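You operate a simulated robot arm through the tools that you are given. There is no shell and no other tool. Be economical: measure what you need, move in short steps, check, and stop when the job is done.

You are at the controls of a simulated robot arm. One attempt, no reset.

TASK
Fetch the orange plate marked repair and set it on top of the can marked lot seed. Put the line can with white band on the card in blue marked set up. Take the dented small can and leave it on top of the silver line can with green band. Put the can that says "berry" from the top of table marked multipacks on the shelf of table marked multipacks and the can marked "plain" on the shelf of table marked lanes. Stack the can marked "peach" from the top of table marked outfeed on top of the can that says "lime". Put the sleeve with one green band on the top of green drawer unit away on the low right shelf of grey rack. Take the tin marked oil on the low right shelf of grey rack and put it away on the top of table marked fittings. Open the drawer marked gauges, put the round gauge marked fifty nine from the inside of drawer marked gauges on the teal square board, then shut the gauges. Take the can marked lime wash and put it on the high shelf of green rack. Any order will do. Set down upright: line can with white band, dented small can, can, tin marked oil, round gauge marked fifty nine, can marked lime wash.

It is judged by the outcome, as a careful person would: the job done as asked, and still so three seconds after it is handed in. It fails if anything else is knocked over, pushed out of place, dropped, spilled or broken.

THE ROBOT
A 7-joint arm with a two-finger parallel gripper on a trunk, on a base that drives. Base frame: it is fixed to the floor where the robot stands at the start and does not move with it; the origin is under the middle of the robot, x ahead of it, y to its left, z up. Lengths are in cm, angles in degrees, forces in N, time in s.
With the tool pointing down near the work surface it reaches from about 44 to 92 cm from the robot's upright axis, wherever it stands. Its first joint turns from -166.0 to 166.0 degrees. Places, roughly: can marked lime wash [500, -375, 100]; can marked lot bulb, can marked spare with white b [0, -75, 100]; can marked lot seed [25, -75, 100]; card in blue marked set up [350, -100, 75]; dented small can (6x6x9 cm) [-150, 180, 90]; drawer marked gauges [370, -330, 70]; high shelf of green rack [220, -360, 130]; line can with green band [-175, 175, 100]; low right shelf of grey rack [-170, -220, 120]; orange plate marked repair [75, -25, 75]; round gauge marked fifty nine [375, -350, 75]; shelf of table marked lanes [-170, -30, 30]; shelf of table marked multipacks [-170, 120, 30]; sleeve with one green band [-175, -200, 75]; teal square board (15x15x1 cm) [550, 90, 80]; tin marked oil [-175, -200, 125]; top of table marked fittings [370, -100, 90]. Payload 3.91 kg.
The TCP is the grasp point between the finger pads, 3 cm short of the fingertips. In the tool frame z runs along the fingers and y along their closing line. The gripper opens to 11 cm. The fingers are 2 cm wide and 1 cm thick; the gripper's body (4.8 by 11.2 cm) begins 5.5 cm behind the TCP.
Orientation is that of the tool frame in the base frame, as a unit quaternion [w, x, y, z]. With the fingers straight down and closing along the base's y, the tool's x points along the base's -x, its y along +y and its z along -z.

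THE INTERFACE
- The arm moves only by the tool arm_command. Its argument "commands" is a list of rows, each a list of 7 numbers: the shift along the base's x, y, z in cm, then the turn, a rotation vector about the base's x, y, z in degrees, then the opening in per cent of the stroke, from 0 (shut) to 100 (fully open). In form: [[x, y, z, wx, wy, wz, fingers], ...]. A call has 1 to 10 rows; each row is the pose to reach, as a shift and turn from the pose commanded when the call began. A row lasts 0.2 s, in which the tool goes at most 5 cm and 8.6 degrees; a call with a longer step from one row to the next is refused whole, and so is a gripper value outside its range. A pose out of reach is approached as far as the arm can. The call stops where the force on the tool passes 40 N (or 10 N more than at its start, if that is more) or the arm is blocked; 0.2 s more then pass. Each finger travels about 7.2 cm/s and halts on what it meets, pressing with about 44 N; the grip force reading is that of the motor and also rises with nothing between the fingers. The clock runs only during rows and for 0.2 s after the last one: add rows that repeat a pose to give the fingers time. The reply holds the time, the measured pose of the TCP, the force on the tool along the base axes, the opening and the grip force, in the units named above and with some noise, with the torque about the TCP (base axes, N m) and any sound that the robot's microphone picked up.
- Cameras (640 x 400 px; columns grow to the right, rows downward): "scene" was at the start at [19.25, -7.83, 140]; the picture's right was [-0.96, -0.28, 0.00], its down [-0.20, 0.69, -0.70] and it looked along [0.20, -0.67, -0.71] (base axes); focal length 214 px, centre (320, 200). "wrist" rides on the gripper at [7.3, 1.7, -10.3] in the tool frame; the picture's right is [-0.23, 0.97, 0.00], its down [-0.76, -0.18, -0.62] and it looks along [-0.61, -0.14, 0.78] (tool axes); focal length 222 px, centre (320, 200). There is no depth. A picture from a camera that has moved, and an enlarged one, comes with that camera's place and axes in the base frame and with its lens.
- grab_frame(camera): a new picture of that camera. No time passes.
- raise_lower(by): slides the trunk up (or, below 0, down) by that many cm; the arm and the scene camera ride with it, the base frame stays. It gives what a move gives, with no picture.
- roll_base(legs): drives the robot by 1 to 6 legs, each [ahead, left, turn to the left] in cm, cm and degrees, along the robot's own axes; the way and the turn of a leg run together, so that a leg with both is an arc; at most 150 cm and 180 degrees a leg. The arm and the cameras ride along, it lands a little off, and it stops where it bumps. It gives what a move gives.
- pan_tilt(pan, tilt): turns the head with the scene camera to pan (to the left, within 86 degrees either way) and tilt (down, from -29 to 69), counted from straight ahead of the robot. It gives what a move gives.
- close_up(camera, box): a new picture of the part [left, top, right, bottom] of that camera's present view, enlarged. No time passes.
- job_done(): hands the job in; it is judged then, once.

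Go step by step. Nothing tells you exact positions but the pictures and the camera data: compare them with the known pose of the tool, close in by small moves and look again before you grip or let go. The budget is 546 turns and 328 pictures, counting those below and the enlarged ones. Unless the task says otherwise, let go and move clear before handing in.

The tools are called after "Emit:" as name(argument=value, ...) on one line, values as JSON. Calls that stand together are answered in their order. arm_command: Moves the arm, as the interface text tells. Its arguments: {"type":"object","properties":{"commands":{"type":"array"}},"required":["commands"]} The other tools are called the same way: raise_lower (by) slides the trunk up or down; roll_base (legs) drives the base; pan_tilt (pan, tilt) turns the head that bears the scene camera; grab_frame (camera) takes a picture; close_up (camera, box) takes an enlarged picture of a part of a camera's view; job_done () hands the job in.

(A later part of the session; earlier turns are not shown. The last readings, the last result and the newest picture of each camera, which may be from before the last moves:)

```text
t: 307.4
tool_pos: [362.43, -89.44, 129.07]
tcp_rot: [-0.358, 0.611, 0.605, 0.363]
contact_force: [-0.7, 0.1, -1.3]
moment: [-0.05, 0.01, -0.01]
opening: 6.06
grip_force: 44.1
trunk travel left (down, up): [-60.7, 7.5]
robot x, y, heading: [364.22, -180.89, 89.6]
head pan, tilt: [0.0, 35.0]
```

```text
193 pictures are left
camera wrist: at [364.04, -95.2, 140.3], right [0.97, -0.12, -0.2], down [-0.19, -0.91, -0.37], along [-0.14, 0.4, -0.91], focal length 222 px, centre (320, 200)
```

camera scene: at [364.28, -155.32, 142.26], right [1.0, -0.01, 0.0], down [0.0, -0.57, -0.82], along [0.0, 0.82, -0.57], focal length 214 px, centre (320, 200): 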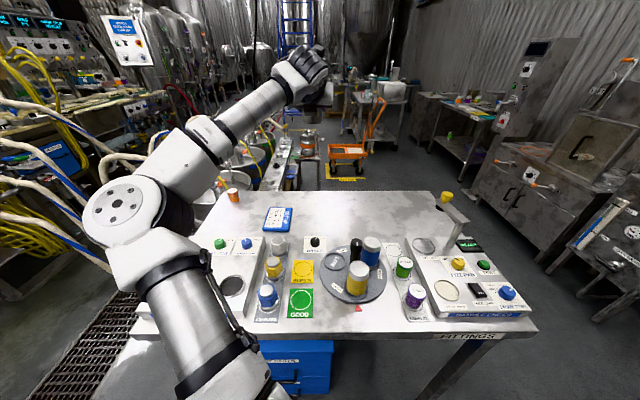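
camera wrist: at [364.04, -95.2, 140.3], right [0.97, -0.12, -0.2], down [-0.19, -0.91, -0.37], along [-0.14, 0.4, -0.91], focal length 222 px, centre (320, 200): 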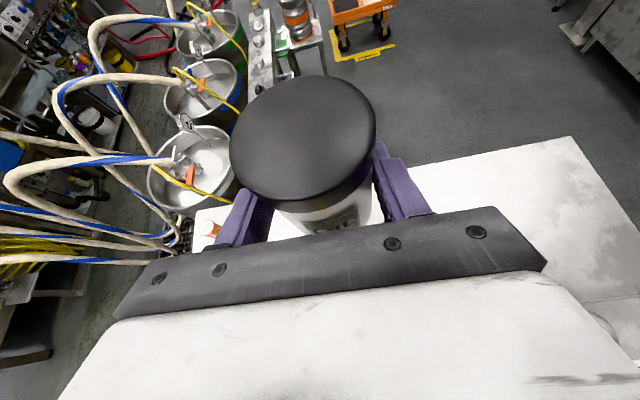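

Emit:
arm_command(commands=[[-1, 3.5, -3, 0, 0, 0, 35], [-1.4, 7, -6, 0, 0, 0, 35], [-1.4, 10.4, -9, 0, 0, 0, 35], [-1.4, 10.4, -13.5, 0, 0, 0, 35], [-1.4, 10.4, -18, 0, 0, 0, 35], [-1.4, 10.4, -22.5, 0, 0, 0, 35], [-1.4, 10.4, -27, 0, 0, 0, 35], [-1.4, 10.4, -30, 0, 0, 0, 35], [-1.4, 10.4, -30, 0, 0, 0, 35]])

Emit:
grab_frame(camera="scene")

```text
t: 309.4
tool_pos: [360.89, -79.16, 98.87]
tcp_rot: [-0.358, 0.612, 0.605, 0.363]
contact_force: [0.4, 0.1, -0.6]
moment: [-0.02, -0.02, 0.02]
opening: 6.06
grip_force: 44.3
trunk travel left (down, up): [-60.7, 7.5]
robot x, y, heading: [364.18, -181.06, 89.7]
head pan, tilt: [0.0, 35.0]
```

```text
192 pictures are left
camera scene: at [364.28, -155.33, 142.26], right [1.0, -0.01, 0.0], down [0.0, -0.57, -0.82], along [0.0, 0.82, -0.57], focal length 214 px, centre (320, 200)
```

scene: 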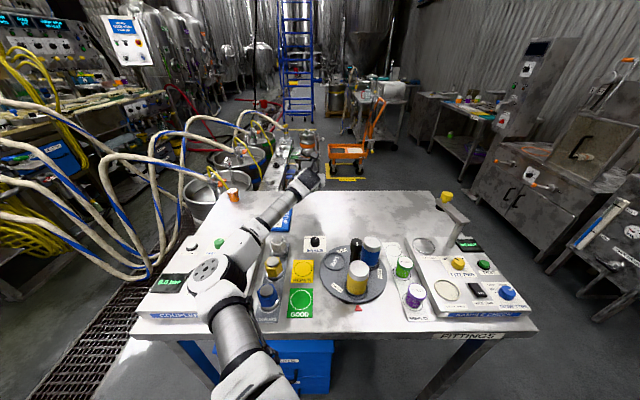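

Emit:
close_up(camera="scene", box=[120, 160, 340, 340])

Emit:
pan_tilt(pan=0, tilt=50)

Emit:
grab_frame(camera="scene")

```text
2.22 times, centred on (230, 250) of scene
camera zoom: at [364.28, -155.33, 142.26], right [1.0, -0.01, 0.0], down [0.0, -0.57, -0.82], along [0.0, 0.82, -0.57], focal length 477 px, centre (520, 89)
```

zoom: 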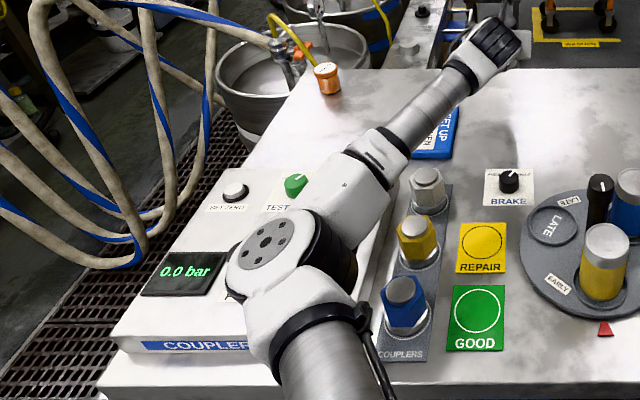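

```text
t: 310.2
tool_pos: [361.01, -79.14, 98.93]
tcp_rot: [-0.358, 0.612, 0.605, 0.363]
contact_force: [-0.5, 0.5, -1.3]
moment: [0.0, -0.04, 0.02]
opening: 6.05
grip_force: 44.0
trunk travel left (down, up): [-60.7, 7.5]
robot x, y, heading: [364.15, -180.89, 89.9]
head pan, tilt: [0.0, 50.0]
```

```text
190 pictures are left
camera scene: at [364.27, -156.42, 140.09], right [1.0, -0.01, 0.0], down [0.0, -0.77, -0.64], along [0.0, 0.64, -0.77], focal length 214 px, centre (320, 200)
```

scene: 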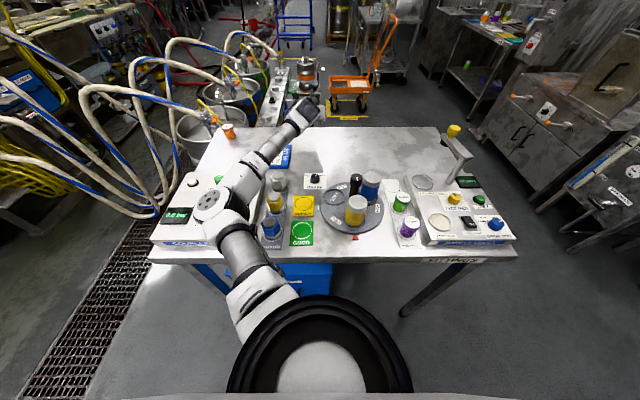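

Elbow geometry gives about z 115, well clear. Lowering onto the table.

Emit:
arm_command(commands=[[0, 0, -3, 0, 0, 0, 35], [0, 0, -6, 0, 0, 0, 35], [0, 0, -8, 0, 0, 0, 35], [0, 0, -8.6, 0, 0, 0, 35], [0, 0, -9.1, 0, 0, 0, 35], [0, 0, -9.6, 0, 0, 0, 35], [0, 0, -10.1, 0, 0, 0, 35], [0, 0, -10.5, 0, 0, 0, 35]])

Emit:
grab_frame(camera="wrist")

```text
t: 312.2
tool_pos: [359.57, -79.44, 93.23]
tcp_rot: [-0.384, 0.6, 0.596, 0.371]
contact_force: [-0.3, 0.1, -1.6]
moment: [-0.02, -0.01, -0.02]
opening: 6.08
grip_force: 44.3
trunk travel left (down, up): [-60.7, 7.5]
robot x, y, heading: [364.06, -181.35, 89.8]
head pan, tilt: [0.0, 50.0]
stopped in row 8: the arm was blocked; the commanded pose is now the measured one
```

```text
189 pictures are left
camera wrist: at [361.66, -85.71, 104.14], right [0.97, -0.09, -0.22], down [-0.18, -0.89, -0.42], along [-0.16, 0.45, -0.88], focal length 222 px, centre (320, 200)
```

wrist: 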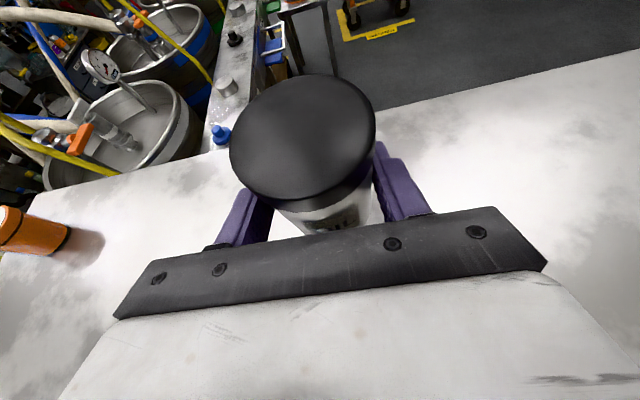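

The arm blocked before contact, with something touching. Backing up and inspecting.

Emit:
arm_command(commands=[[0, 0, 3, 0, 0, 0, 35], [0, 0, 7, 0, 0, 0, 35], [0, 0, 11, 0, 0, 0, 35], [0, 0, 15, 0, 0, 0, 35], [0, 0, 19, 0, 0, 0, 35], [0, 0, 23, 0, 0, 0, 35], [0, 0, 27, 0, 0, 0, 35]])

Emit:
grab_frame(camera="scene")

Emit:
close_up(camera="scene", box=[140, 120, 440, 280])

```text
t: 313.8
tool_pos: [360.1, -78.61, 117.85]
tcp_rot: [-0.372, 0.606, 0.6, 0.367]
contact_force: [-0.1, 0.0, -1.6]
moment: [-0.02, 0.0, 0.01]
opening: 6.1
grip_force: 44.2
trunk travel left (down, up): [-60.7, 7.5]
robot x, y, heading: [364.23, -181.25, 89.9]
head pan, tilt: [0.0, 50.0]
```

```text
188 pictures are left
camera scene: at [364.22, -156.39, 140.09], right [1.0, -0.01, 0.0], down [0.0, -0.77, -0.64], along [0.0, 0.64, -0.77], focal length 214 px, centre (320, 200)
```

scene: 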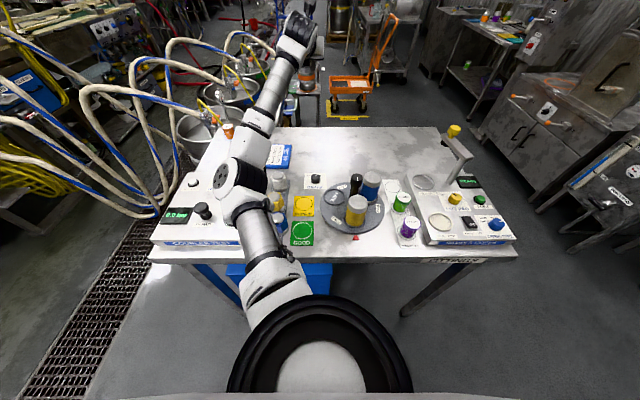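

```text
2.13 times, centred on (290, 200) of scene
camera zoom: at [364.22, -156.39, 140.09], right [1.0, -0.01, 0.0], down [0.0, -0.77, -0.64], along [0.0, 0.64, -0.77], focal length 458 px, centre (384, 200)
```

zoom: 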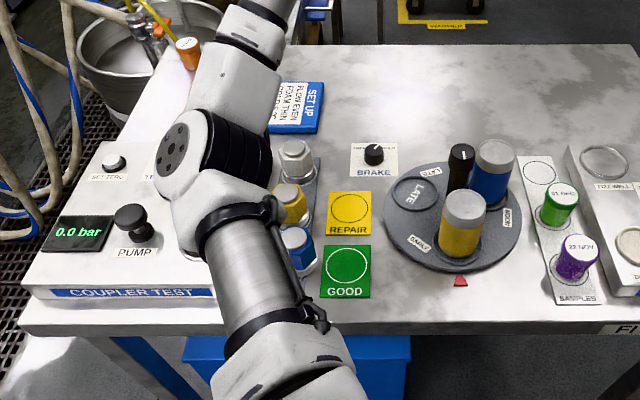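

The elbow was brushing the coupler console. Nothing appears displaced. I'll use the clear front spot right of the red marker, at about [381,-126.5], where the elbow stays off the table.

Emit:
roll_base(legs=[[-32, 0, 0]])

Emit:
arm_command(commands=[[4, -1, 0, -1.7, -0.6, -0.5, 35], [8, -3, 0, -1.7, -0.6, -0.5, 35], [12, -6, 0, -1.7, -0.6, -0.5, 35], [16, -9, 0, -1.7, -0.6, -0.5, 35], [19, -12, -2, -1.7, -0.6, -0.5, 35], [20.5, -15, -5, -1.7, -0.6, -0.5, 35], [20.5, -15.7, -9, -1.7, -0.6, -0.5, 35], [20.5, -15.7, -13, -1.7, -0.6, -0.5, 35], [20.5, -15.7, -15, -1.7, -0.6, -0.5, 35]])

Emit:
pan_tilt(pan=0, tilt=35)

Emit:
grab_frame(camera="scene")

Emit:
grab_frame(camera="wrist")

```text
t: 315.9
tool_pos: [359.9, -109.93, 117.72]
tcp_rot: [-0.372, 0.606, 0.6, 0.367]
contact_force: [-0.7, -0.4, -0.5]
moment: [-0.01, -0.03, -0.02]
opening: 6.1
grip_force: 43.1
trunk travel left (down, up): [-60.7, 7.5]
robot x, y, heading: [364.07, -212.62, 89.9]
head pan, tilt: [0.0, 50.0]
```

```text
t: 317.9
tool_pos: [380.43, -125.66, 102.62]
tcp_rot: [-0.358, 0.612, 0.605, 0.363]
contact_force: [0.5, -0.7, -0.9]
moment: [-0.02, -0.01, 0.03]
opening: 6.05
grip_force: 43.9
trunk travel left (down, up): [-60.7, 7.5]
robot x, y, heading: [364.12, -212.51, 89.8]
head pan, tilt: [0.0, 50.0]
```

```text
t: 318.7
tool_pos: [380.26, -125.61, 102.67]
tcp_rot: [-0.358, 0.612, 0.605, 0.362]
contact_force: [0.7, -1.2, -2.2]
moment: [0.0, 0.01, 0.01]
opening: 6.08
grip_force: 43.8
trunk travel left (down, up): [-60.7, 7.5]
robot x, y, heading: [363.93, -212.53, 89.8]
head pan, tilt: [0.0, 35.0]
```

```text
186 pictures are left
camera scene: at [364.05, -186.74, 142.25], right [1.0, -0.01, 0.0], down [0.0, -0.57, -0.82], along [0.0, 0.82, -0.57], focal length 214 px, centre (320, 200)
```

scene: 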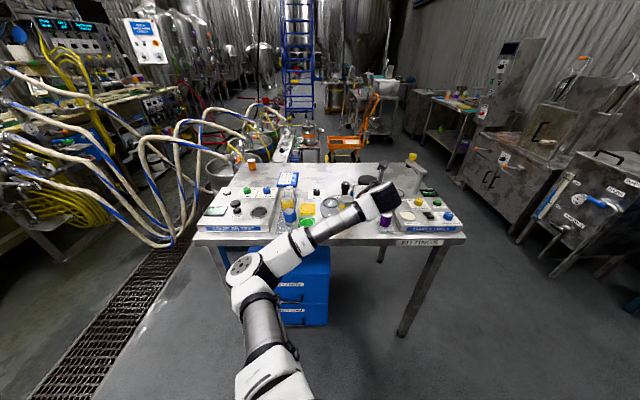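

```text
185 pictures are left
camera wrist: at [382.0, -131.29, 113.98], right [0.97, -0.12, -0.2], down [-0.19, -0.91, -0.37], along [-0.14, 0.4, -0.91], focal length 222 px, centre (320, 200)
```

wrist: 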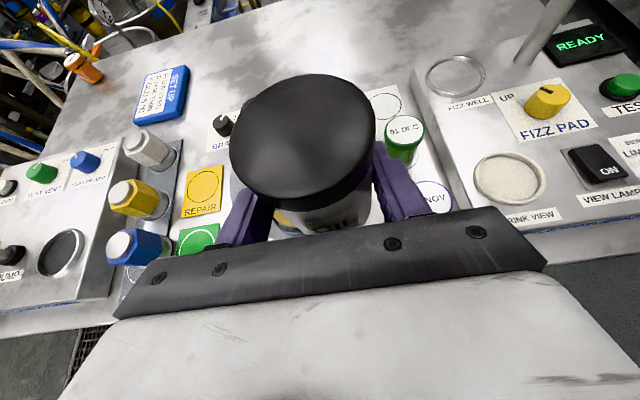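

Emit:
close_up(camera="scene", box=[290, 170, 450, 260])

```text
4.00 times, centred on (370, 215) of scene
camera zoom: at [364.05, -186.74, 142.25], right [1.0, -0.01, 0.0], down [0.0, -0.57, -0.82], along [0.0, 0.82, -0.57], focal length 858 px, centre (120, 140)
```

zoom: 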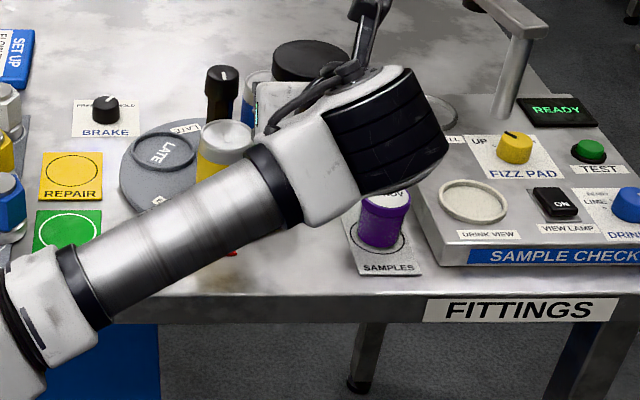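

Emit:
arm_command(commands=[[1.6, 0.8, -2, 0, 0, 0, 35], [1.6, 0.8, -6, 0, 0, 0, 35], [1.6, 0.8, -9.5, 0, 0, 0, 35], [1.6, 0.8, -11.5, 0, 0, 0, 35], [1.6, 0.8, -12.3, 0, 0, 0, 35], [1.6, 0.8, -12.3, 0, 0, 0, 35]])

Emit:
close_up(camera="scene", box=[290, 170, 450, 260])

Emit:
grab_frame(camera="wrist")

```text
t: 320.1
tool_pos: [382.06, -125.17, 90.89]
tcp_rot: [-0.361, 0.61, 0.603, 0.367]
contact_force: [4.1, -2.3, 31.2]
moment: [0.57, 0.79, -0.07]
opening: 6.11
grip_force: 44.4
trunk travel left (down, up): [-60.7, 7.5]
robot x, y, heading: [363.64, -212.46, 89.7]
head pan, tilt: [0.0, 35.0]
```

```text
4.00 times, centred on (370, 215) of scene
camera zoom: at [364.03, -187.12, 142.36], right [1.0, -0.01, 0.0], down [0.0, -0.57, -0.82], along [0.0, 0.82, -0.57], focal length 858 px, centre (120, 140)
```

zoom: 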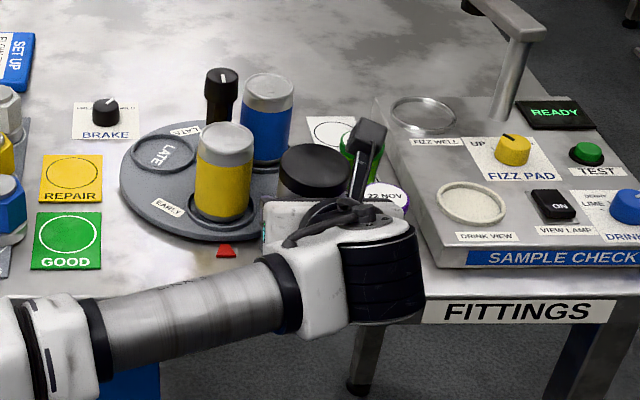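

```text
182 pictures are left
camera wrist: at [383.81, -130.86, 102.2], right [0.97, -0.12, -0.2], down [-0.19, -0.91, -0.38], along [-0.13, 0.41, -0.9], focal length 222 px, centre (320, 200)
```

wrist: 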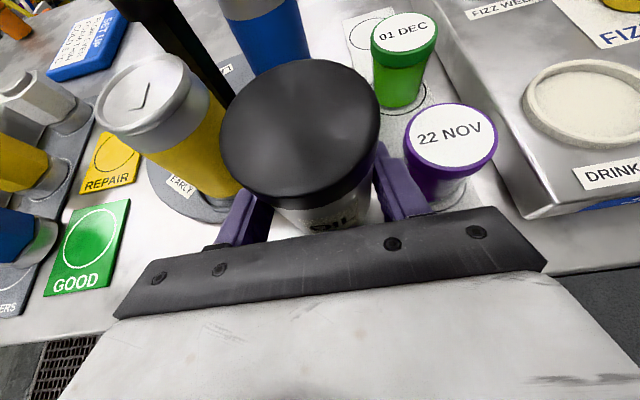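

The tin is resting partly on the turntable's rim, so that spot isn't right. I'll set it down briefly at the clear front strip, then regrip vertically so I can place it at the back.

Emit:
arm_command(commands=[[0, 0, 2, 0, 0, 0, 35], [0, 0, 4, 0, 0, 0, 35], [1.5, -1.7, 4, 0, 0, 0, 35], [1.5, -1.7, 2, 0, 0, 0, 35], [1.5, -1.7, 1, 0, 0, 0, 35], [1.5, -1.7, 0.5, 0, 0, 0, 35], [1.5, -1.7, 0, 0, 0, 0, 35], [1.5, -1.7, -0.5, 0, 0, 0, 35], [1.5, -1.7, -1, 0, 0, 0, 35]])

```text
t: 321.2
tool_pos: [383.74, -126.41, 93.65]
tcp_rot: [-0.365, 0.603, 0.6, 0.378]
contact_force: [-0.9, -3.9, 22.8]
moment: [0.44, -0.9, -0.09]
opening: 6.07
grip_force: 44.4
trunk travel left (down, up): [-60.7, 7.5]
robot x, y, heading: [363.91, -212.4, 89.6]
head pan, tilt: [0.0, 35.0]
stopped in row 5: the force on the tool passed its limit at 48 N (the readings are from after the stop); the commanded pose is now the measured one
```

Emit:
arm_command(commands=[[0, 0, 2, 0, 0, 0, 35], [0, 0, 5, 0, 0, 0, 35], [0, 0, 9, 0, 0, 0, 35], [0, 0, 12, 0, 0, 0, 35]])

Emit:
grab_frame(camera="wrist")

Emit:
close_up(camera="scene", box=[290, 170, 450, 260])

```text
t: 322.2
tool_pos: [383.72, -126.29, 104.7]
tcp_rot: [-0.362, 0.607, 0.602, 0.372]
contact_force: [0.0, -0.4, -0.5]
moment: [-0.01, -0.02, 0.02]
opening: 6.11
grip_force: 43.7
trunk travel left (down, up): [-60.7, 7.5]
robot x, y, heading: [363.86, -212.44, 89.9]
head pan, tilt: [0.0, 35.0]
```

```text
181 pictures are left
camera wrist: at [385.3, -132.27, 115.88], right [0.97, -0.12, -0.19], down [-0.19, -0.9, -0.39], along [-0.13, 0.42, -0.9], focal length 222 px, centre (320, 200)
```

wrist: 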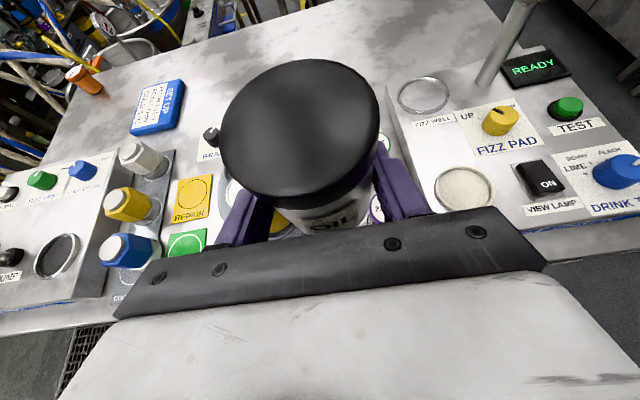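

```text
4.00 times, centred on (370, 215) of scene
camera zoom: at [364.04, -186.77, 142.25], right [1.0, -0.01, 0.0], down [0.0, -0.57, -0.82], along [0.0, 0.82, -0.57], focal length 858 px, centre (120, 140)
```

zoom: 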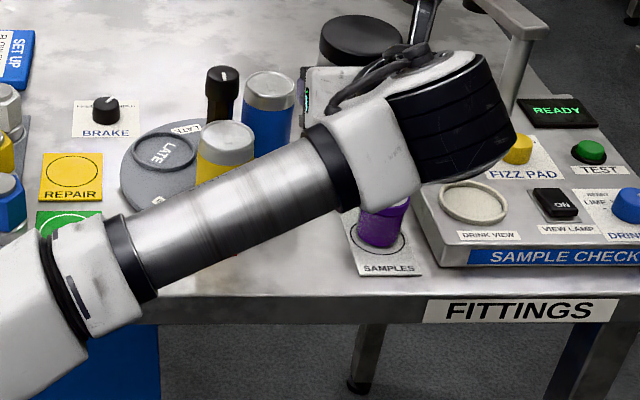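

Nothing toppled. New plan: shift the whole approach 20 cm right so the elbow passes over the flat cards, raise the trunk fully, and target the clear back area at about [381,-79].

Emit:
arm_command(commands=[[0, 0, 4.5, -1.2, 0.4, 0, 35], [0, 0, 9, -1.2, 0.4, 0, 35], [0, 0, 13.5, -1.2, 0.4, 0, 35], [0, 0, 18, -1.2, 0.4, 0, 35], [0, 0, 18, -1.2, 0.4, 0, 35]])

Emit:
raise_lower(by=7.2)

Emit:
roll_base(legs=[[32, -20, 0]])

Emit:
arm_command(commands=[[-4, 2, -1, 0, 0, 0, 35], [-8, 4, -2, 0, 0, 0, 35], [-12, 6, -3, 0, 0, 0, 35], [-15, 9, -5, 0, 0, 0, 35], [-18, 12, -7, 0, 0, 0, 35], [-21, 15, -9, 0, 0, 0, 35], [-22, 16, -12, 0, 0, 0, 35], [-22, 16, -16, 0, 0, 0, 35], [-22, 16, -20, 0, 0, 0, 35]])

Emit:
pan_tilt(pan=0, tilt=45)

Emit:
grab_frame(camera="scene")

```text
t: 323.4
tool_pos: [383.5, -126.42, 122.74]
tcp_rot: [-0.358, 0.612, 0.605, 0.363]
contact_force: [0.0, 0.3, -1.5]
moment: [0.03, 0.0, 0.02]
opening: 6.1
grip_force: 43.7
trunk travel left (down, up): [-60.7, 7.5]
robot x, y, heading: [363.9, -212.49, 89.7]
head pan, tilt: [0.0, 35.0]
```

```text
t: 324.5
tool_pos: [383.51, -126.44, 130.0]
tcp_rot: [-0.358, 0.612, 0.605, 0.362]
contact_force: [0.3, -0.3, -1.5]
moment: [-0.03, 0.0, 0.01]
opening: 6.04
grip_force: 44.2
trunk travel left (down, up): [-67.9, 0.3]
robot x, y, heading: [364.09, -212.44, 89.9]
head pan, tilt: [0.0, 35.0]
```

```text
t: 326.9
tool_pos: [403.32, -94.07, 130.01]
tcp_rot: [-0.359, 0.61, 0.607, 0.362]
contact_force: [-0.4, -0.1, -1.2]
moment: [-0.03, 0.02, 0.03]
opening: 6.07
grip_force: 44.1
trunk travel left (down, up): [-67.9, 0.3]
robot x, y, heading: [384.26, -180.43, 89.9]
head pan, tilt: [0.0, 35.0]
```

```text
t: 328.9
tool_pos: [381.24, -78.43, 109.85]
tcp_rot: [-0.36, 0.609, 0.607, 0.362]
contact_force: [1.0, -0.4, -2.3]
moment: [0.0, -0.03, 0.03]
opening: 6.07
grip_force: 44.3
trunk travel left (down, up): [-67.9, 0.3]
robot x, y, heading: [384.45, -180.53, 90.2]
head pan, tilt: [0.0, 35.0]
```

```text
t: 329.6
tool_pos: [381.33, -78.39, 109.91]
tcp_rot: [-0.359, 0.609, 0.607, 0.361]
contact_force: [0.6, 0.1, -1.8]
moment: [-0.01, 0.02, -0.01]
opening: 6.06
grip_force: 43.8
trunk travel left (down, up): [-67.9, 0.3]
robot x, y, heading: [384.32, -180.05, 90.1]
head pan, tilt: [0.0, 45.0]
```

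```text
179 pictures are left
camera scene: at [384.32, -155.27, 147.97], right [1.0, 0.0, 0.0], down [0.0, -0.71, -0.71], along [0.0, 0.71, -0.71], focal length 214 px, centre (320, 200)
```

scene: 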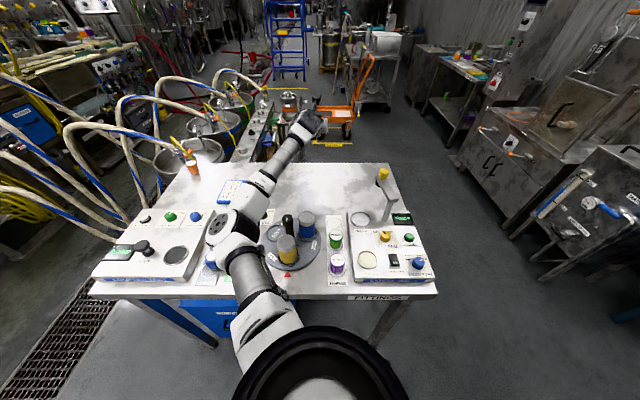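

Emit:
arm_command(commands=[[0, 0, -4, 0, 0, 0, 35], [0, 0, -8, 0, 0, 0, 35], [0, 0, -12, 0, 0, 0, 35], [0, 0, -15, 0, 0, 0, 35], [0, 0, -15, 0, 0, 0, 35]])

Emit:
grab_frame(camera="scene")

Emit:
close_up(camera="scene", box=[180, 90, 380, 290])

```text
t: 331.0
tool_pos: [379.24, -77.94, 100.45]
tcp_rot: [-0.388, 0.592, 0.598, 0.376]
contact_force: [0.5, -0.1, -1.9]
moment: [-0.01, 0.03, -0.03]
opening: 6.07
grip_force: 43.5
trunk travel left (down, up): [-67.9, 0.3]
robot x, y, heading: [384.2, -180.0, 90.5]
head pan, tilt: [0.0, 45.0]
stopped in row 5: the arm was blocked; the commanded pose is now the measured one
```

```text
178 pictures are left
camera scene: at [384.21, -156.24, 147.94], right [1.0, 0.01, 0.0], down [0.0, -0.7, -0.71], along [0.0, 0.71, -0.7], focal length 214 px, centre (320, 200)
```

scene: 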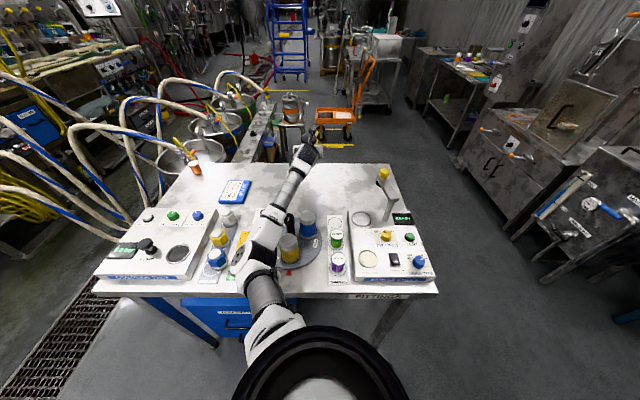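

```text
2.00 times, centred on (280, 190) of scene
camera zoom: at [384.21, -156.24, 147.94], right [1.0, 0.01, 0.0], down [0.0, -0.7, -0.71], along [0.0, 0.71, -0.7], focal length 429 px, centre (400, 220)
```

zoom: 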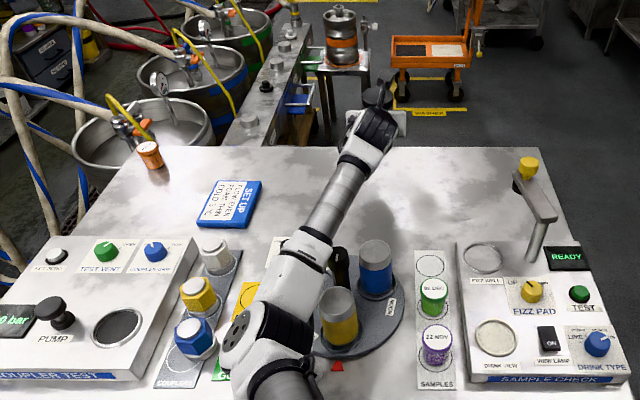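

The elbow dips too low with this tool pitch. I'll retreat, set the tin on a free bench spot to the south, and regrip it vertically.

Emit:
arm_command(commands=[[0, 0, 4, 0, 0, 0, 35], [0, 0, 8, 0, 0, 0, 35], [0, 0, 12, 0, 0, 0, 35], [0, 0, 16, 0, 0, 0, 35], [0, 0, 20, 0, 0, 0, 35], [0, -4, 24, 0, 0, 0, 35], [0, -8, 28, 0, 0, 0, 35], [0, -12, 30, 0, 0, 0, 35], [0, -16, 30, 0, 0, 0, 35]])

Emit:
roll_base(legs=[[-35, 0, 0]])

Emit:
grab_frame(camera="scene")

Emit:
roll_base(legs=[[0, 0, -90], [0, 0, -90]])

Emit:
pan_tilt(pan=0, tilt=25)

Emit:
grab_frame(camera="scene")

```text
refused: row 6 steps farther than a row can; nothing moved
```

```text
t: 333.3
tool_pos: [380.63, -111.92, 98.55]
tcp_rot: [-0.378, 0.6, 0.599, 0.371]
contact_force: [20.3, -7.6, -1.4]
moment: [-0.03, -0.03, 0.75]
opening: 6.06
grip_force: 44.2
trunk travel left (down, up): [-67.9, 0.3]
robot x, y, heading: [384.16, -214.49, 90.1]
head pan, tilt: [0.0, 45.0]
```

```text
176 pictures are left
camera scene: at [384.53, -189.64, 147.98], right [1.0, 0.0, 0.0], down [0.0, -0.71, -0.71], along [0.0, 0.71, -0.71], focal length 214 px, centre (320, 200)
```

scene: 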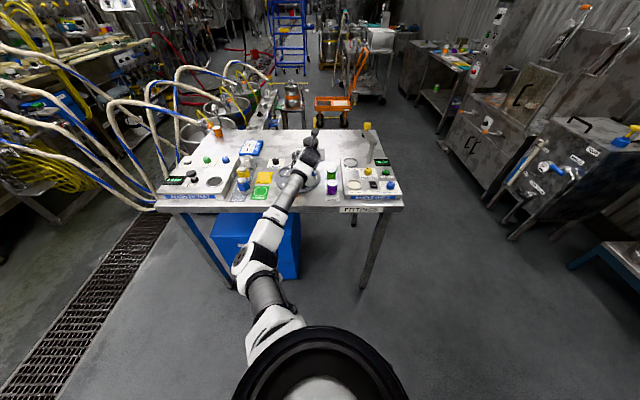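

```text
t: 341.6
tool_pos: [384.42, -317.47, 98.51]
tcp_rot: [-0.38, -0.588, 0.611, -0.37]
contact_force: [0.1, 0.4, -1.4]
moment: [0.03, -0.02, 0.02]
opening: 6.07
grip_force: 44.3
trunk travel left (down, up): [-67.9, 0.3]
robot x, y, heading: [384.5, -214.6, -92.2]
head pan, tilt: [0.0, 45.0]
```

```text
t: 342.4
tool_pos: [384.39, -317.52, 98.47]
tcp_rot: [-0.378, -0.589, 0.612, -0.37]
contact_force: [0.0, -0.8, -1.4]
moment: [0.0, 0.03, -0.02]
opening: 6.06
grip_force: 43.2
trunk travel left (down, up): [-67.9, 0.3]
robot x, y, heading: [384.44, -214.82, -92.3]
head pan, tilt: [0.0, 25.0]
```

```text
175 pictures are left
camera scene: at [383.42, -240.95, 151.02], right [-1.0, 0.04, 0.0], down [0.02, 0.42, -0.91], along [-0.03, -0.91, -0.42], focal length 214 px, centre (320, 200)
```

scene: 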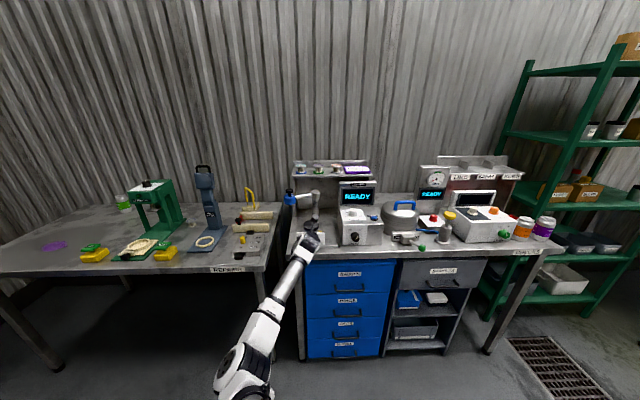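

The lift was refused, and the arm was dragged back while low. I'll raise it now and check the fittings table for any damage.

Emit:
arm_command(commands=[[0, 0, 4, 0, 0, 0, 35], [0, 0, 8, 0, 0, 0, 35], [0, 0, 12, 0, 0, 0, 35], [0, 0, 16, 0, 0, 0, 35], [0, 0, 20, 0, 0, 0, 35], [0, 0, 24, 0, 0, 0, 35], [0, 0, 28, 0, 0, 0, 35], [0, 0, 32, 0, 0, 0, 35]])

Emit:
grab_frame(camera="wrist")

```text
t: 344.2
tool_pos: [384.32, -317.41, 130.67]
tcp_rot: [-0.379, -0.588, 0.612, -0.369]
contact_force: [-0.1, -0.1, -1.2]
moment: [-0.03, -0.01, -0.01]
opening: 6.09
grip_force: 44.4
trunk travel left (down, up): [-67.9, 0.3]
robot x, y, heading: [384.6, -214.48, -92.2]
head pan, tilt: [0.0, 25.0]
```

```text
174 pictures are left
camera wrist: at [382.96, -311.27, 141.84], right [-0.97, 0.13, -0.21], down [0.21, 0.89, -0.41], along [0.13, -0.44, -0.89], focal length 222 px, centre (320, 200)
```

wrist: 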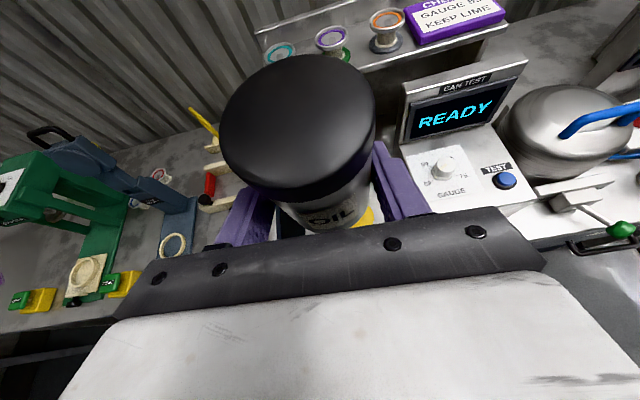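

Emit:
roll_base(legs=[[0, 0, 92]])

Emit:
pan_tilt(pan=80, tilt=25)

Emit:
grab_frame(camera="scene")

Emit:
close_up(camera="scene", box=[200, 140, 440, 290])

```text
t: 348.7
tool_pos: [486.98, -208.71, 130.75]
tcp_rot: [-0.01, 0.848, 0.009, 0.53]
contact_force: [-0.5, 0.5, -0.5]
moment: [-0.01, 0.01, -0.02]
opening: 6.08
grip_force: 43.8
trunk travel left (down, up): [-67.9, 0.3]
robot x, y, heading: [384.62, -214.76, 1.4]
head pan, tilt: [0.0, 25.0]
```

```text
t: 350.2
tool_pos: [487.0, -208.59, 130.73]
tcp_rot: [-0.009, 0.848, 0.008, 0.529]
contact_force: [0.4, 0.6, -1.3]
moment: [0.0, 0.02, 0.01]
opening: 6.08
grip_force: 44.2
trunk travel left (down, up): [-67.9, 0.3]
robot x, y, heading: [384.4, -214.77, 1.3]
head pan, tilt: [80.0, 25.0]
```

```text
173 pictures are left
camera scene: at [402.78, -205.24, 151.03], right [0.99, -0.15, 0.0], down [-0.06, -0.42, -0.91], along [0.14, 0.9, -0.42], focal length 214 px, centre (320, 200)
```

scene: 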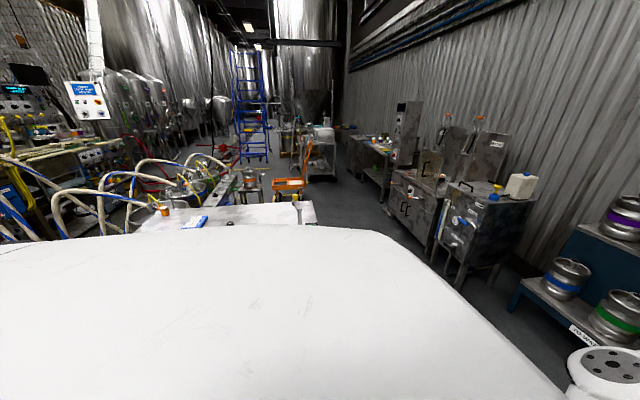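

```text
2.67 times, centred on (320, 215) of scene
camera zoom: at [402.78, -205.24, 151.03], right [0.99, -0.15, 0.0], down [-0.06, -0.42, -0.91], along [0.14, 0.9, -0.42], focal length 572 px, centre (320, 160)
```

zoom: 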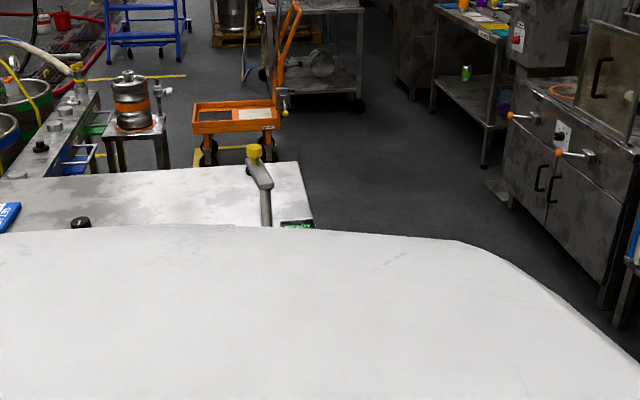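

Emit:
roll_base(legs=[[-25, 0, 50]])

Emit:
pan_tilt(pan=38, tilt=28)

Emit:
grab_frame(camera="scene")

```text
t: 352.9
tool_pos: [424.29, -143.26, 130.65]
tcp_rot: [-0.23, 0.767, 0.363, 0.477]
contact_force: [-0.3, 0.0, -1.9]
moment: [-0.04, 0.04, 0.05]
opening: 6.07
grip_force: 43.6
trunk travel left (down, up): [-67.9, 0.3]
robot x, y, heading: [362.34, -225.2, 50.8]
head pan, tilt: [80.0, 25.0]
```

```text
t: 354.0
tool_pos: [424.34, -143.4, 130.72]
tcp_rot: [-0.231, 0.767, 0.364, 0.476]
contact_force: [0.5, 0.3, -1.5]
moment: [-0.01, 0.01, 0.0]
opening: 6.06
grip_force: 44.0
trunk travel left (down, up): [-67.9, 0.3]
robot x, y, heading: [362.83, -225.28, 51.2]
head pan, tilt: [38.0, 28.0]
```

```text
171 pictures are left
camera scene: at [373.34, -203.13, 150.55], right [1.0, -0.02, 0.0], down [-0.01, -0.47, -0.88], along [0.02, 0.88, -0.47], focal length 214 px, centre (320, 200)
```

scene: 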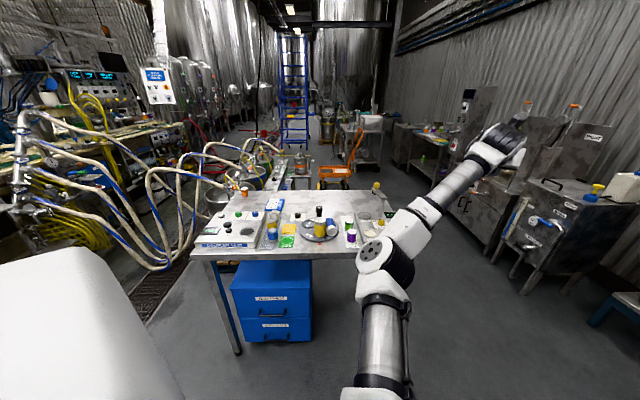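

Emit:
close_up(camera="scene", box=[200, 180, 400, 270])

```text
3.20 times, centred on (300, 225) of scene
camera zoom: at [373.34, -203.13, 150.55], right [1.0, -0.02, 0.0], down [-0.01, -0.47, -0.88], along [0.02, 0.88, -0.47], focal length 686 px, centre (384, 120)
```

zoom: 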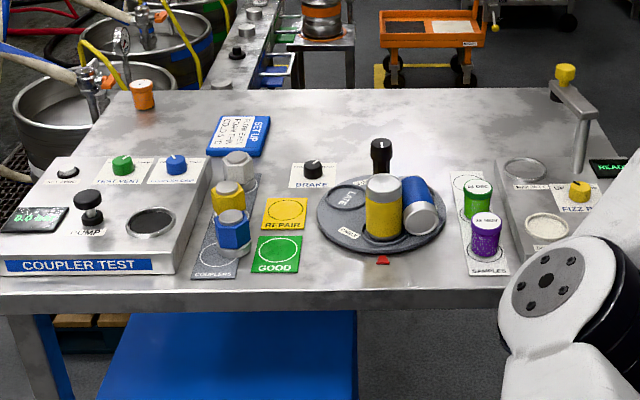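

The blue cylinder on the turntable has been tipped over, so I'll need to set it back upright. First I'll park the tin on the south bench for a vertical regrip.

Emit:
roll_base(legs=[[0, 0, -141], [0, 75, 0]])

Emit:
pan_tilt(pan=0, tilt=30)

Emit:
grab_frame(camera="scene")

```text
t: 366.4
tool_pos: [441.23, -329.7, 130.62]
tcp_rot: [-0.375, -0.593, 0.608, -0.372]
contact_force: [-0.6, 0.5, -1.1]
moment: [0.01, -0.01, -0.02]
opening: 6.03
grip_force: 44.2
trunk travel left (down, up): [-67.9, 0.3]
robot x, y, heading: [439.19, -227.2, -90.9]
head pan, tilt: [38.0, 28.0]
```

```text
t: 367.5
tool_pos: [441.36, -329.78, 130.71]
tcp_rot: [-0.375, -0.593, 0.606, -0.373]
contact_force: [0.0, -0.6, -1.3]
moment: [0.02, -0.03, 0.04]
opening: 6.06
grip_force: 44.1
trunk travel left (down, up): [-67.9, 0.3]
robot x, y, heading: [439.53, -227.09, -91.2]
head pan, tilt: [0.0, 30.0]
```

```text
169 pictures are left
camera scene: at [438.81, -253.09, 150.23], right [-1.0, 0.02, 0.0], down [0.01, 0.5, -0.87], along [-0.01, -0.87, -0.5], focal length 214 px, centre (320, 200)
```

scene: 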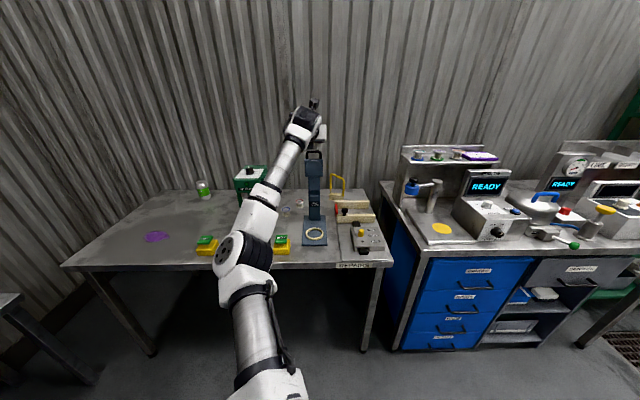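

Emit:
roll_base(legs=[[0, 65, 0.9]])

Emit:
grab_frame(camera="scene")

Emit:
grab_frame(camera="wrist")

```text
t: 372.9
tool_pos: [506.65, -330.44, 130.7]
tcp_rot: [-0.372, -0.598, 0.602, -0.375]
contact_force: [-0.8, -0.4, -1.6]
moment: [-0.02, 0.01, -0.01]
opening: 6.01
grip_force: 44.1
trunk travel left (down, up): [-67.9, 0.3]
robot x, y, heading: [503.39, -227.77, -90.4]
head pan, tilt: [0.0, 30.0]
```

```text
168 pictures are left
camera scene: at [503.27, -253.83, 150.23], right [-1.0, 0.0, 0.0], down [0.0, 0.5, -0.87], along [0.0, -0.87, -0.5], focal length 214 px, centre (320, 200)
```

scene: 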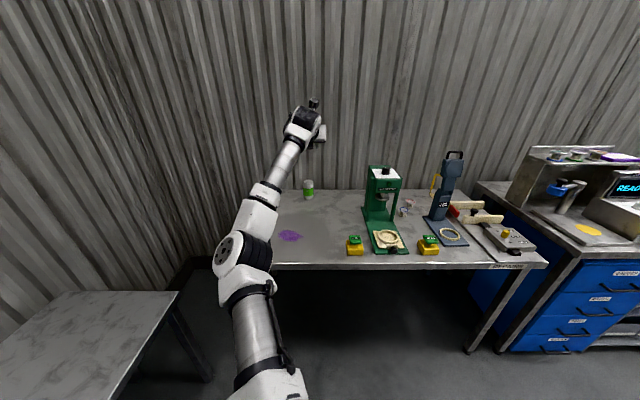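

```text
167 pictures are left
camera wrist: at [505.06, -324.38, 141.74], right [-0.97, 0.1, -0.21], down [0.18, 0.89, -0.41], along [0.15, -0.44, -0.89], focal length 222 px, centre (320, 200)
```

wrist: 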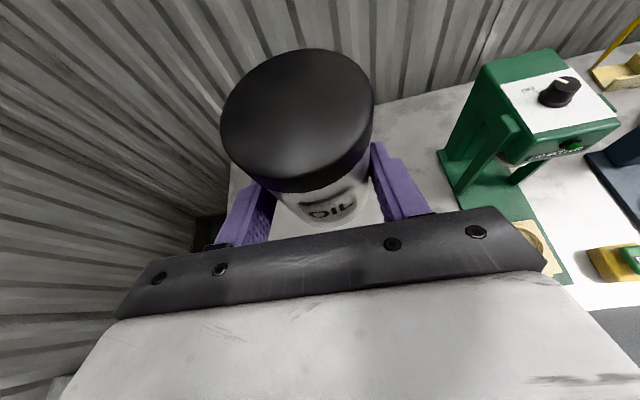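

Emit:
arm_command(commands=[[-1.5, 1, -4, 2.5, 0, 0, 35], [-3.5, 2, -8, 2.5, 0, 0, 35], [-3.5, 2, -12.5, 2.5, 0, 0, 35], [-3.5, 2, -17, 2.5, 0, 0, 35], [-3.5, 2, -21.5, 2.5, 0, 0, 35], [-3.5, 2, -26, 2.5, 0, 0, 35], [-3.5, 2, -30.5, 2.5, 0, 0, 35], [-3.5, 2, -34, 2.5, 0, 0, 35], [-3.5, 2, -34, 2.5, 0, 0, 35]])

Emit:
grab_frame(camera="scene")

```text
t: 374.9
tool_pos: [503.23, -328.37, 96.6]
tcp_rot: [-0.36, -0.605, 0.61, -0.363]
contact_force: [0.4, 0.1, -1.0]
moment: [0.01, 0.0, 0.01]
opening: 6.05
grip_force: 43.8
trunk travel left (down, up): [-67.9, 0.3]
robot x, y, heading: [503.37, -227.57, -90.3]
head pan, tilt: [0.0, 30.0]
```

```text
166 pictures are left
camera scene: at [503.26, -253.81, 150.24], right [-1.0, 0.0, 0.0], down [0.0, 0.5, -0.87], along [0.0, -0.87, -0.5], focal length 214 px, centre (320, 200)
```

scene: 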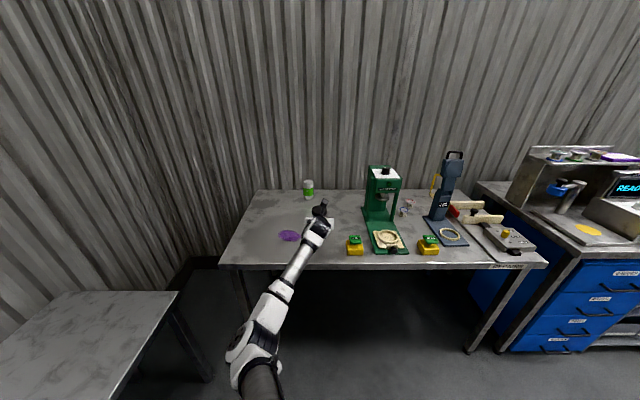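

Emit:
arm_command(commands=[[0, 0, -3, 0, 0, 0, 35], [0, 0, -5, 0, 0, 0, 35], [0, 0, -5.7, 0, 0, 0, 35], [0, 0, -6.3, 0, 0, 0, 35], [0, 0, -6.9, 0, 0, 0, 35], [0, 0, -7.5, 0, 0, 0, 35], [0, 0, -8, 0, 0, 0, 35]])

```text
t: 376.5
tool_pos: [503.14, -328.41, 88.66]
tcp_rot: [-0.36, -0.605, 0.61, -0.362]
contact_force: [0.0, 0.0, -0.6]
moment: [-0.01, -0.01, -0.04]
opening: 6.03
grip_force: 43.9
trunk travel left (down, up): [-67.9, 0.3]
robot x, y, heading: [503.33, -227.62, -90.5]
head pan, tilt: [0.0, 30.0]
```

Emit:
arm_command(commands=[[0, 0, -0.7, 0, 0, 0, 35], [0, 0, -1.4, 0, 0, 0, 35], [0, 0, -2.1, 0, 0, 0, 35], [0, 0, -2.8, 0, 0, 0, 35], [0, 0, -3.5, 0, 0, 0, 35], [0, 0, -4.2, 0, 0, 0, 35], [0, 0, -4.9, 0, 0, 0, 35], [0, 0, -5.6, 0, 0, 0, 35]])

Emit:
close_up(camera="scene", box=[220, 170, 420, 290])

```text
t: 378.3
tool_pos: [503.06, -328.55, 86.07]
tcp_rot: [-0.359, -0.606, 0.611, -0.361]
contact_force: [-0.1, -0.7, 2.9]
moment: [0.04, 0.01, 0.03]
opening: 6.02
grip_force: 44.1
out of reach, approached as far as the arm can: row 5, 6, 7, 8
trunk travel left (down, up): [-67.9, 0.3]
robot x, y, heading: [503.23, -227.72, -90.5]
head pan, tilt: [0.0, 30.0]
```

```text
3.20 times, centred on (320, 230) of scene
camera zoom: at [503.26, -253.78, 150.25], right [-1.0, 0.0, 0.0], down [0.0, 0.5, -0.87], along [0.0, -0.87, -0.5], focal length 686 px, centre (320, 104)
```

zoom: 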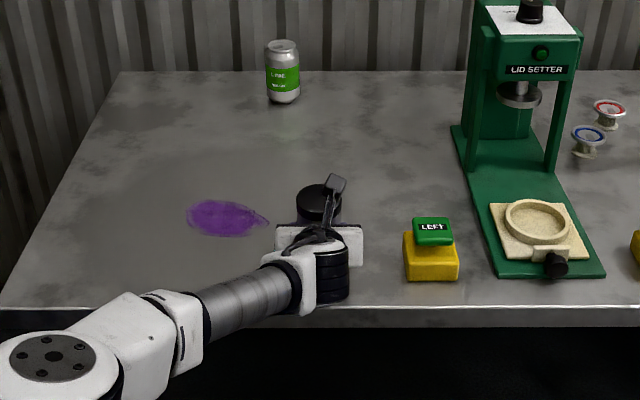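

Emit:
raise_lower(by=-0.8)

```text
t: 378.9
tool_pos: [503.01, -328.51, 85.82]
tcp_rot: [-0.362, -0.604, 0.609, -0.365]
contact_force: [-1.4, -5.5, 27.4]
moment: [0.16, 0.15, 0.0]
opening: 6.06
grip_force: 43.7
trunk travel left (down, up): [-67.1, 1.1]
robot x, y, heading: [503.36, -227.86, -90.3]
head pan, tilt: [0.0, 30.0]
```

Emit:
arm_command(commands=[[0, 0, 0.2, 0, 0, 0, 50], [0, 0, 0.2, 0, 0, 0, 65], [0, 0, 0.2, 0, 0, 0, 80], [0, 0, 0.2, 0, 0, 0, 80], [0, 3, 2, 0, 0, 0, 80], [0, 6.5, 4, 0, 0, 0, 80], [0, 10.5, 6, 0, 0, 0, 80], [0, 13, 9.5, 0, 0, 0, 80], [0, 13, 14, 0, 0, 0, 80], [0, 13, 18.5, 0, 0, 0, 80]])

Emit:
grab_frame(camera="wrist")

```text
t: 381.1
tool_pos: [502.93, -315.64, 103.46]
tcp_rot: [-0.359, -0.606, 0.611, -0.362]
contact_force: [-0.2, 0.1, -0.4]
moment: [-0.03, -0.01, 0.0]
opening: 8.79
grip_force: 0.1
out of reach, approached as far as the arm can: row 6, 7
trunk travel left (down, up): [-67.1, 1.1]
robot x, y, heading: [503.52, -227.56, -90.3]
head pan, tilt: [0.0, 30.0]
```

```text
164 pictures are left
camera wrist: at [501.29, -310.15, 114.83], right [-0.97, 0.11, -0.21], down [0.18, 0.91, -0.37], along [0.15, -0.39, -0.91], focal length 222 px, centre (320, 200)
```

wrist: 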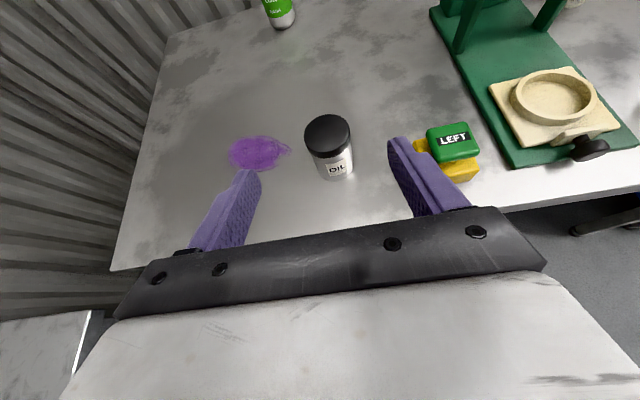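

The tin stands safely, parked. While my hand is free here, the lime wash can at the back of this same table is next. Pitching the tool to 45° and repositioning.

Emit:
arm_command(commands=[[3, 2, 2, 3, 0, 0, 80], [6.5, 4, 4, 6, 0, 0, 80], [10, 6, 6, 9, 0, 0, 80], [13.5, 8, 8, 12, 0, 0, 80], [17, 10, 10, 15, 0, 0, 80], [21, 12, 10, 15, 0, 0, 80], [21, 12, 10, 15, 0, 0, 80]])

Emit:
close_up(camera="scene", box=[280, 165, 360, 215])

```text
t: 382.7
tool_pos: [524.02, -303.62, 113.53]
tcp_rot: [-0.276, -0.648, 0.653, -0.278]
contact_force: [0.2, 0.7, 1.1]
moment: [-0.02, 0.0, -0.02]
opening: 8.8
grip_force: 0.0
trunk travel left (down, up): [-67.1, 1.1]
robot x, y, heading: [503.2, -227.63, -90.5]
head pan, tilt: [0.0, 30.0]
```

```text
8.00 times, centred on (320, 190) of scene
camera zoom: at [503.22, -253.84, 149.43], right [-1.0, 0.0, 0.0], down [0.0, 0.5, -0.87], along [0.0, -0.87, -0.5], focal length 1716 px, centre (320, 280)
```

zoom: 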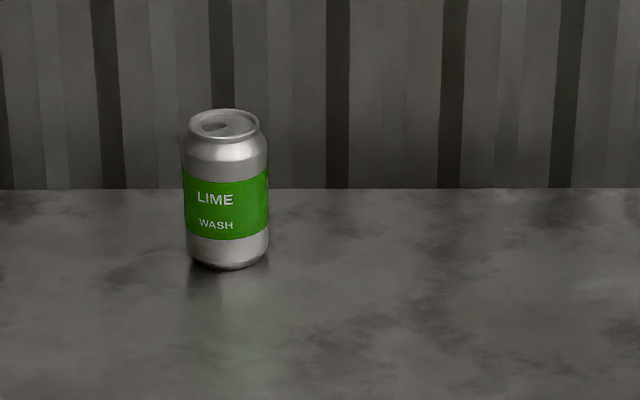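

Emit:
roll_base(legs=[[0, -18, 0.4], [42, 0, 0]])

Emit:
grab_frame(camera="wrist")

Emit:
grab_frame(camera="scene")

```text
t: 386.9
tool_pos: [506.97, -345.58, 113.6]
tcp_rot: [0.276, 0.65, -0.65, 0.279]
contact_force: [-0.4, 0.5, -0.6]
moment: [0.0, 0.01, 0.01]
opening: 8.81
grip_force: 0.1
trunk travel left (down, up): [-67.1, 1.1]
robot x, y, heading: [485.97, -269.84, -89.9]
head pan, tilt: [0.0, 30.0]
```

```text
162 pictures are left
camera wrist: at [505.23, -343.23, 125.92], right [-0.97, 0.16, -0.17], down [0.18, 0.98, -0.12], along [0.15, -0.14, -0.98], focal length 222 px, centre (320, 200)
```

wrist: 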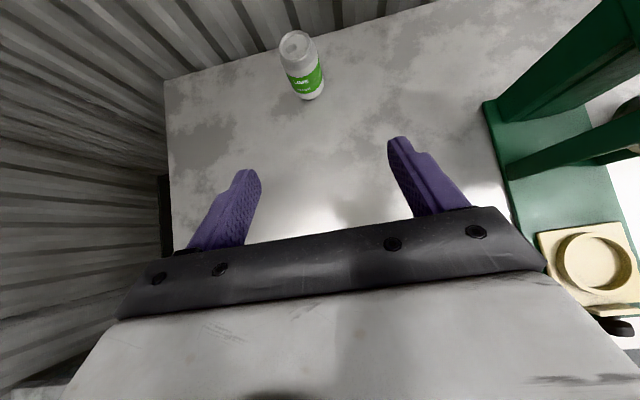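

```text
161 pictures are left
camera scene: at [485.76, -295.98, 149.42], right [-1.0, 0.0, 0.0], down [0.0, 0.5, -0.87], along [0.0, -0.87, -0.5], focal length 214 px, centre (320, 200)
```

scene: 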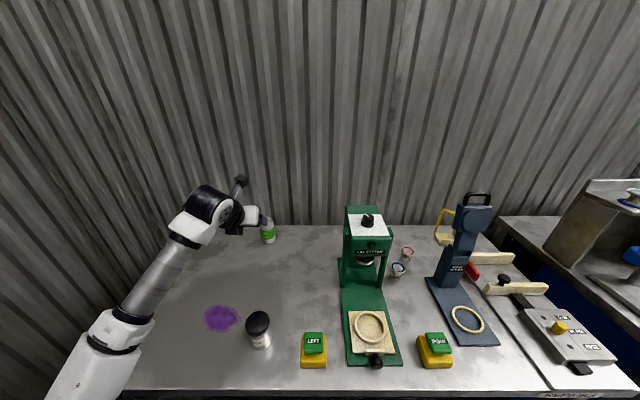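

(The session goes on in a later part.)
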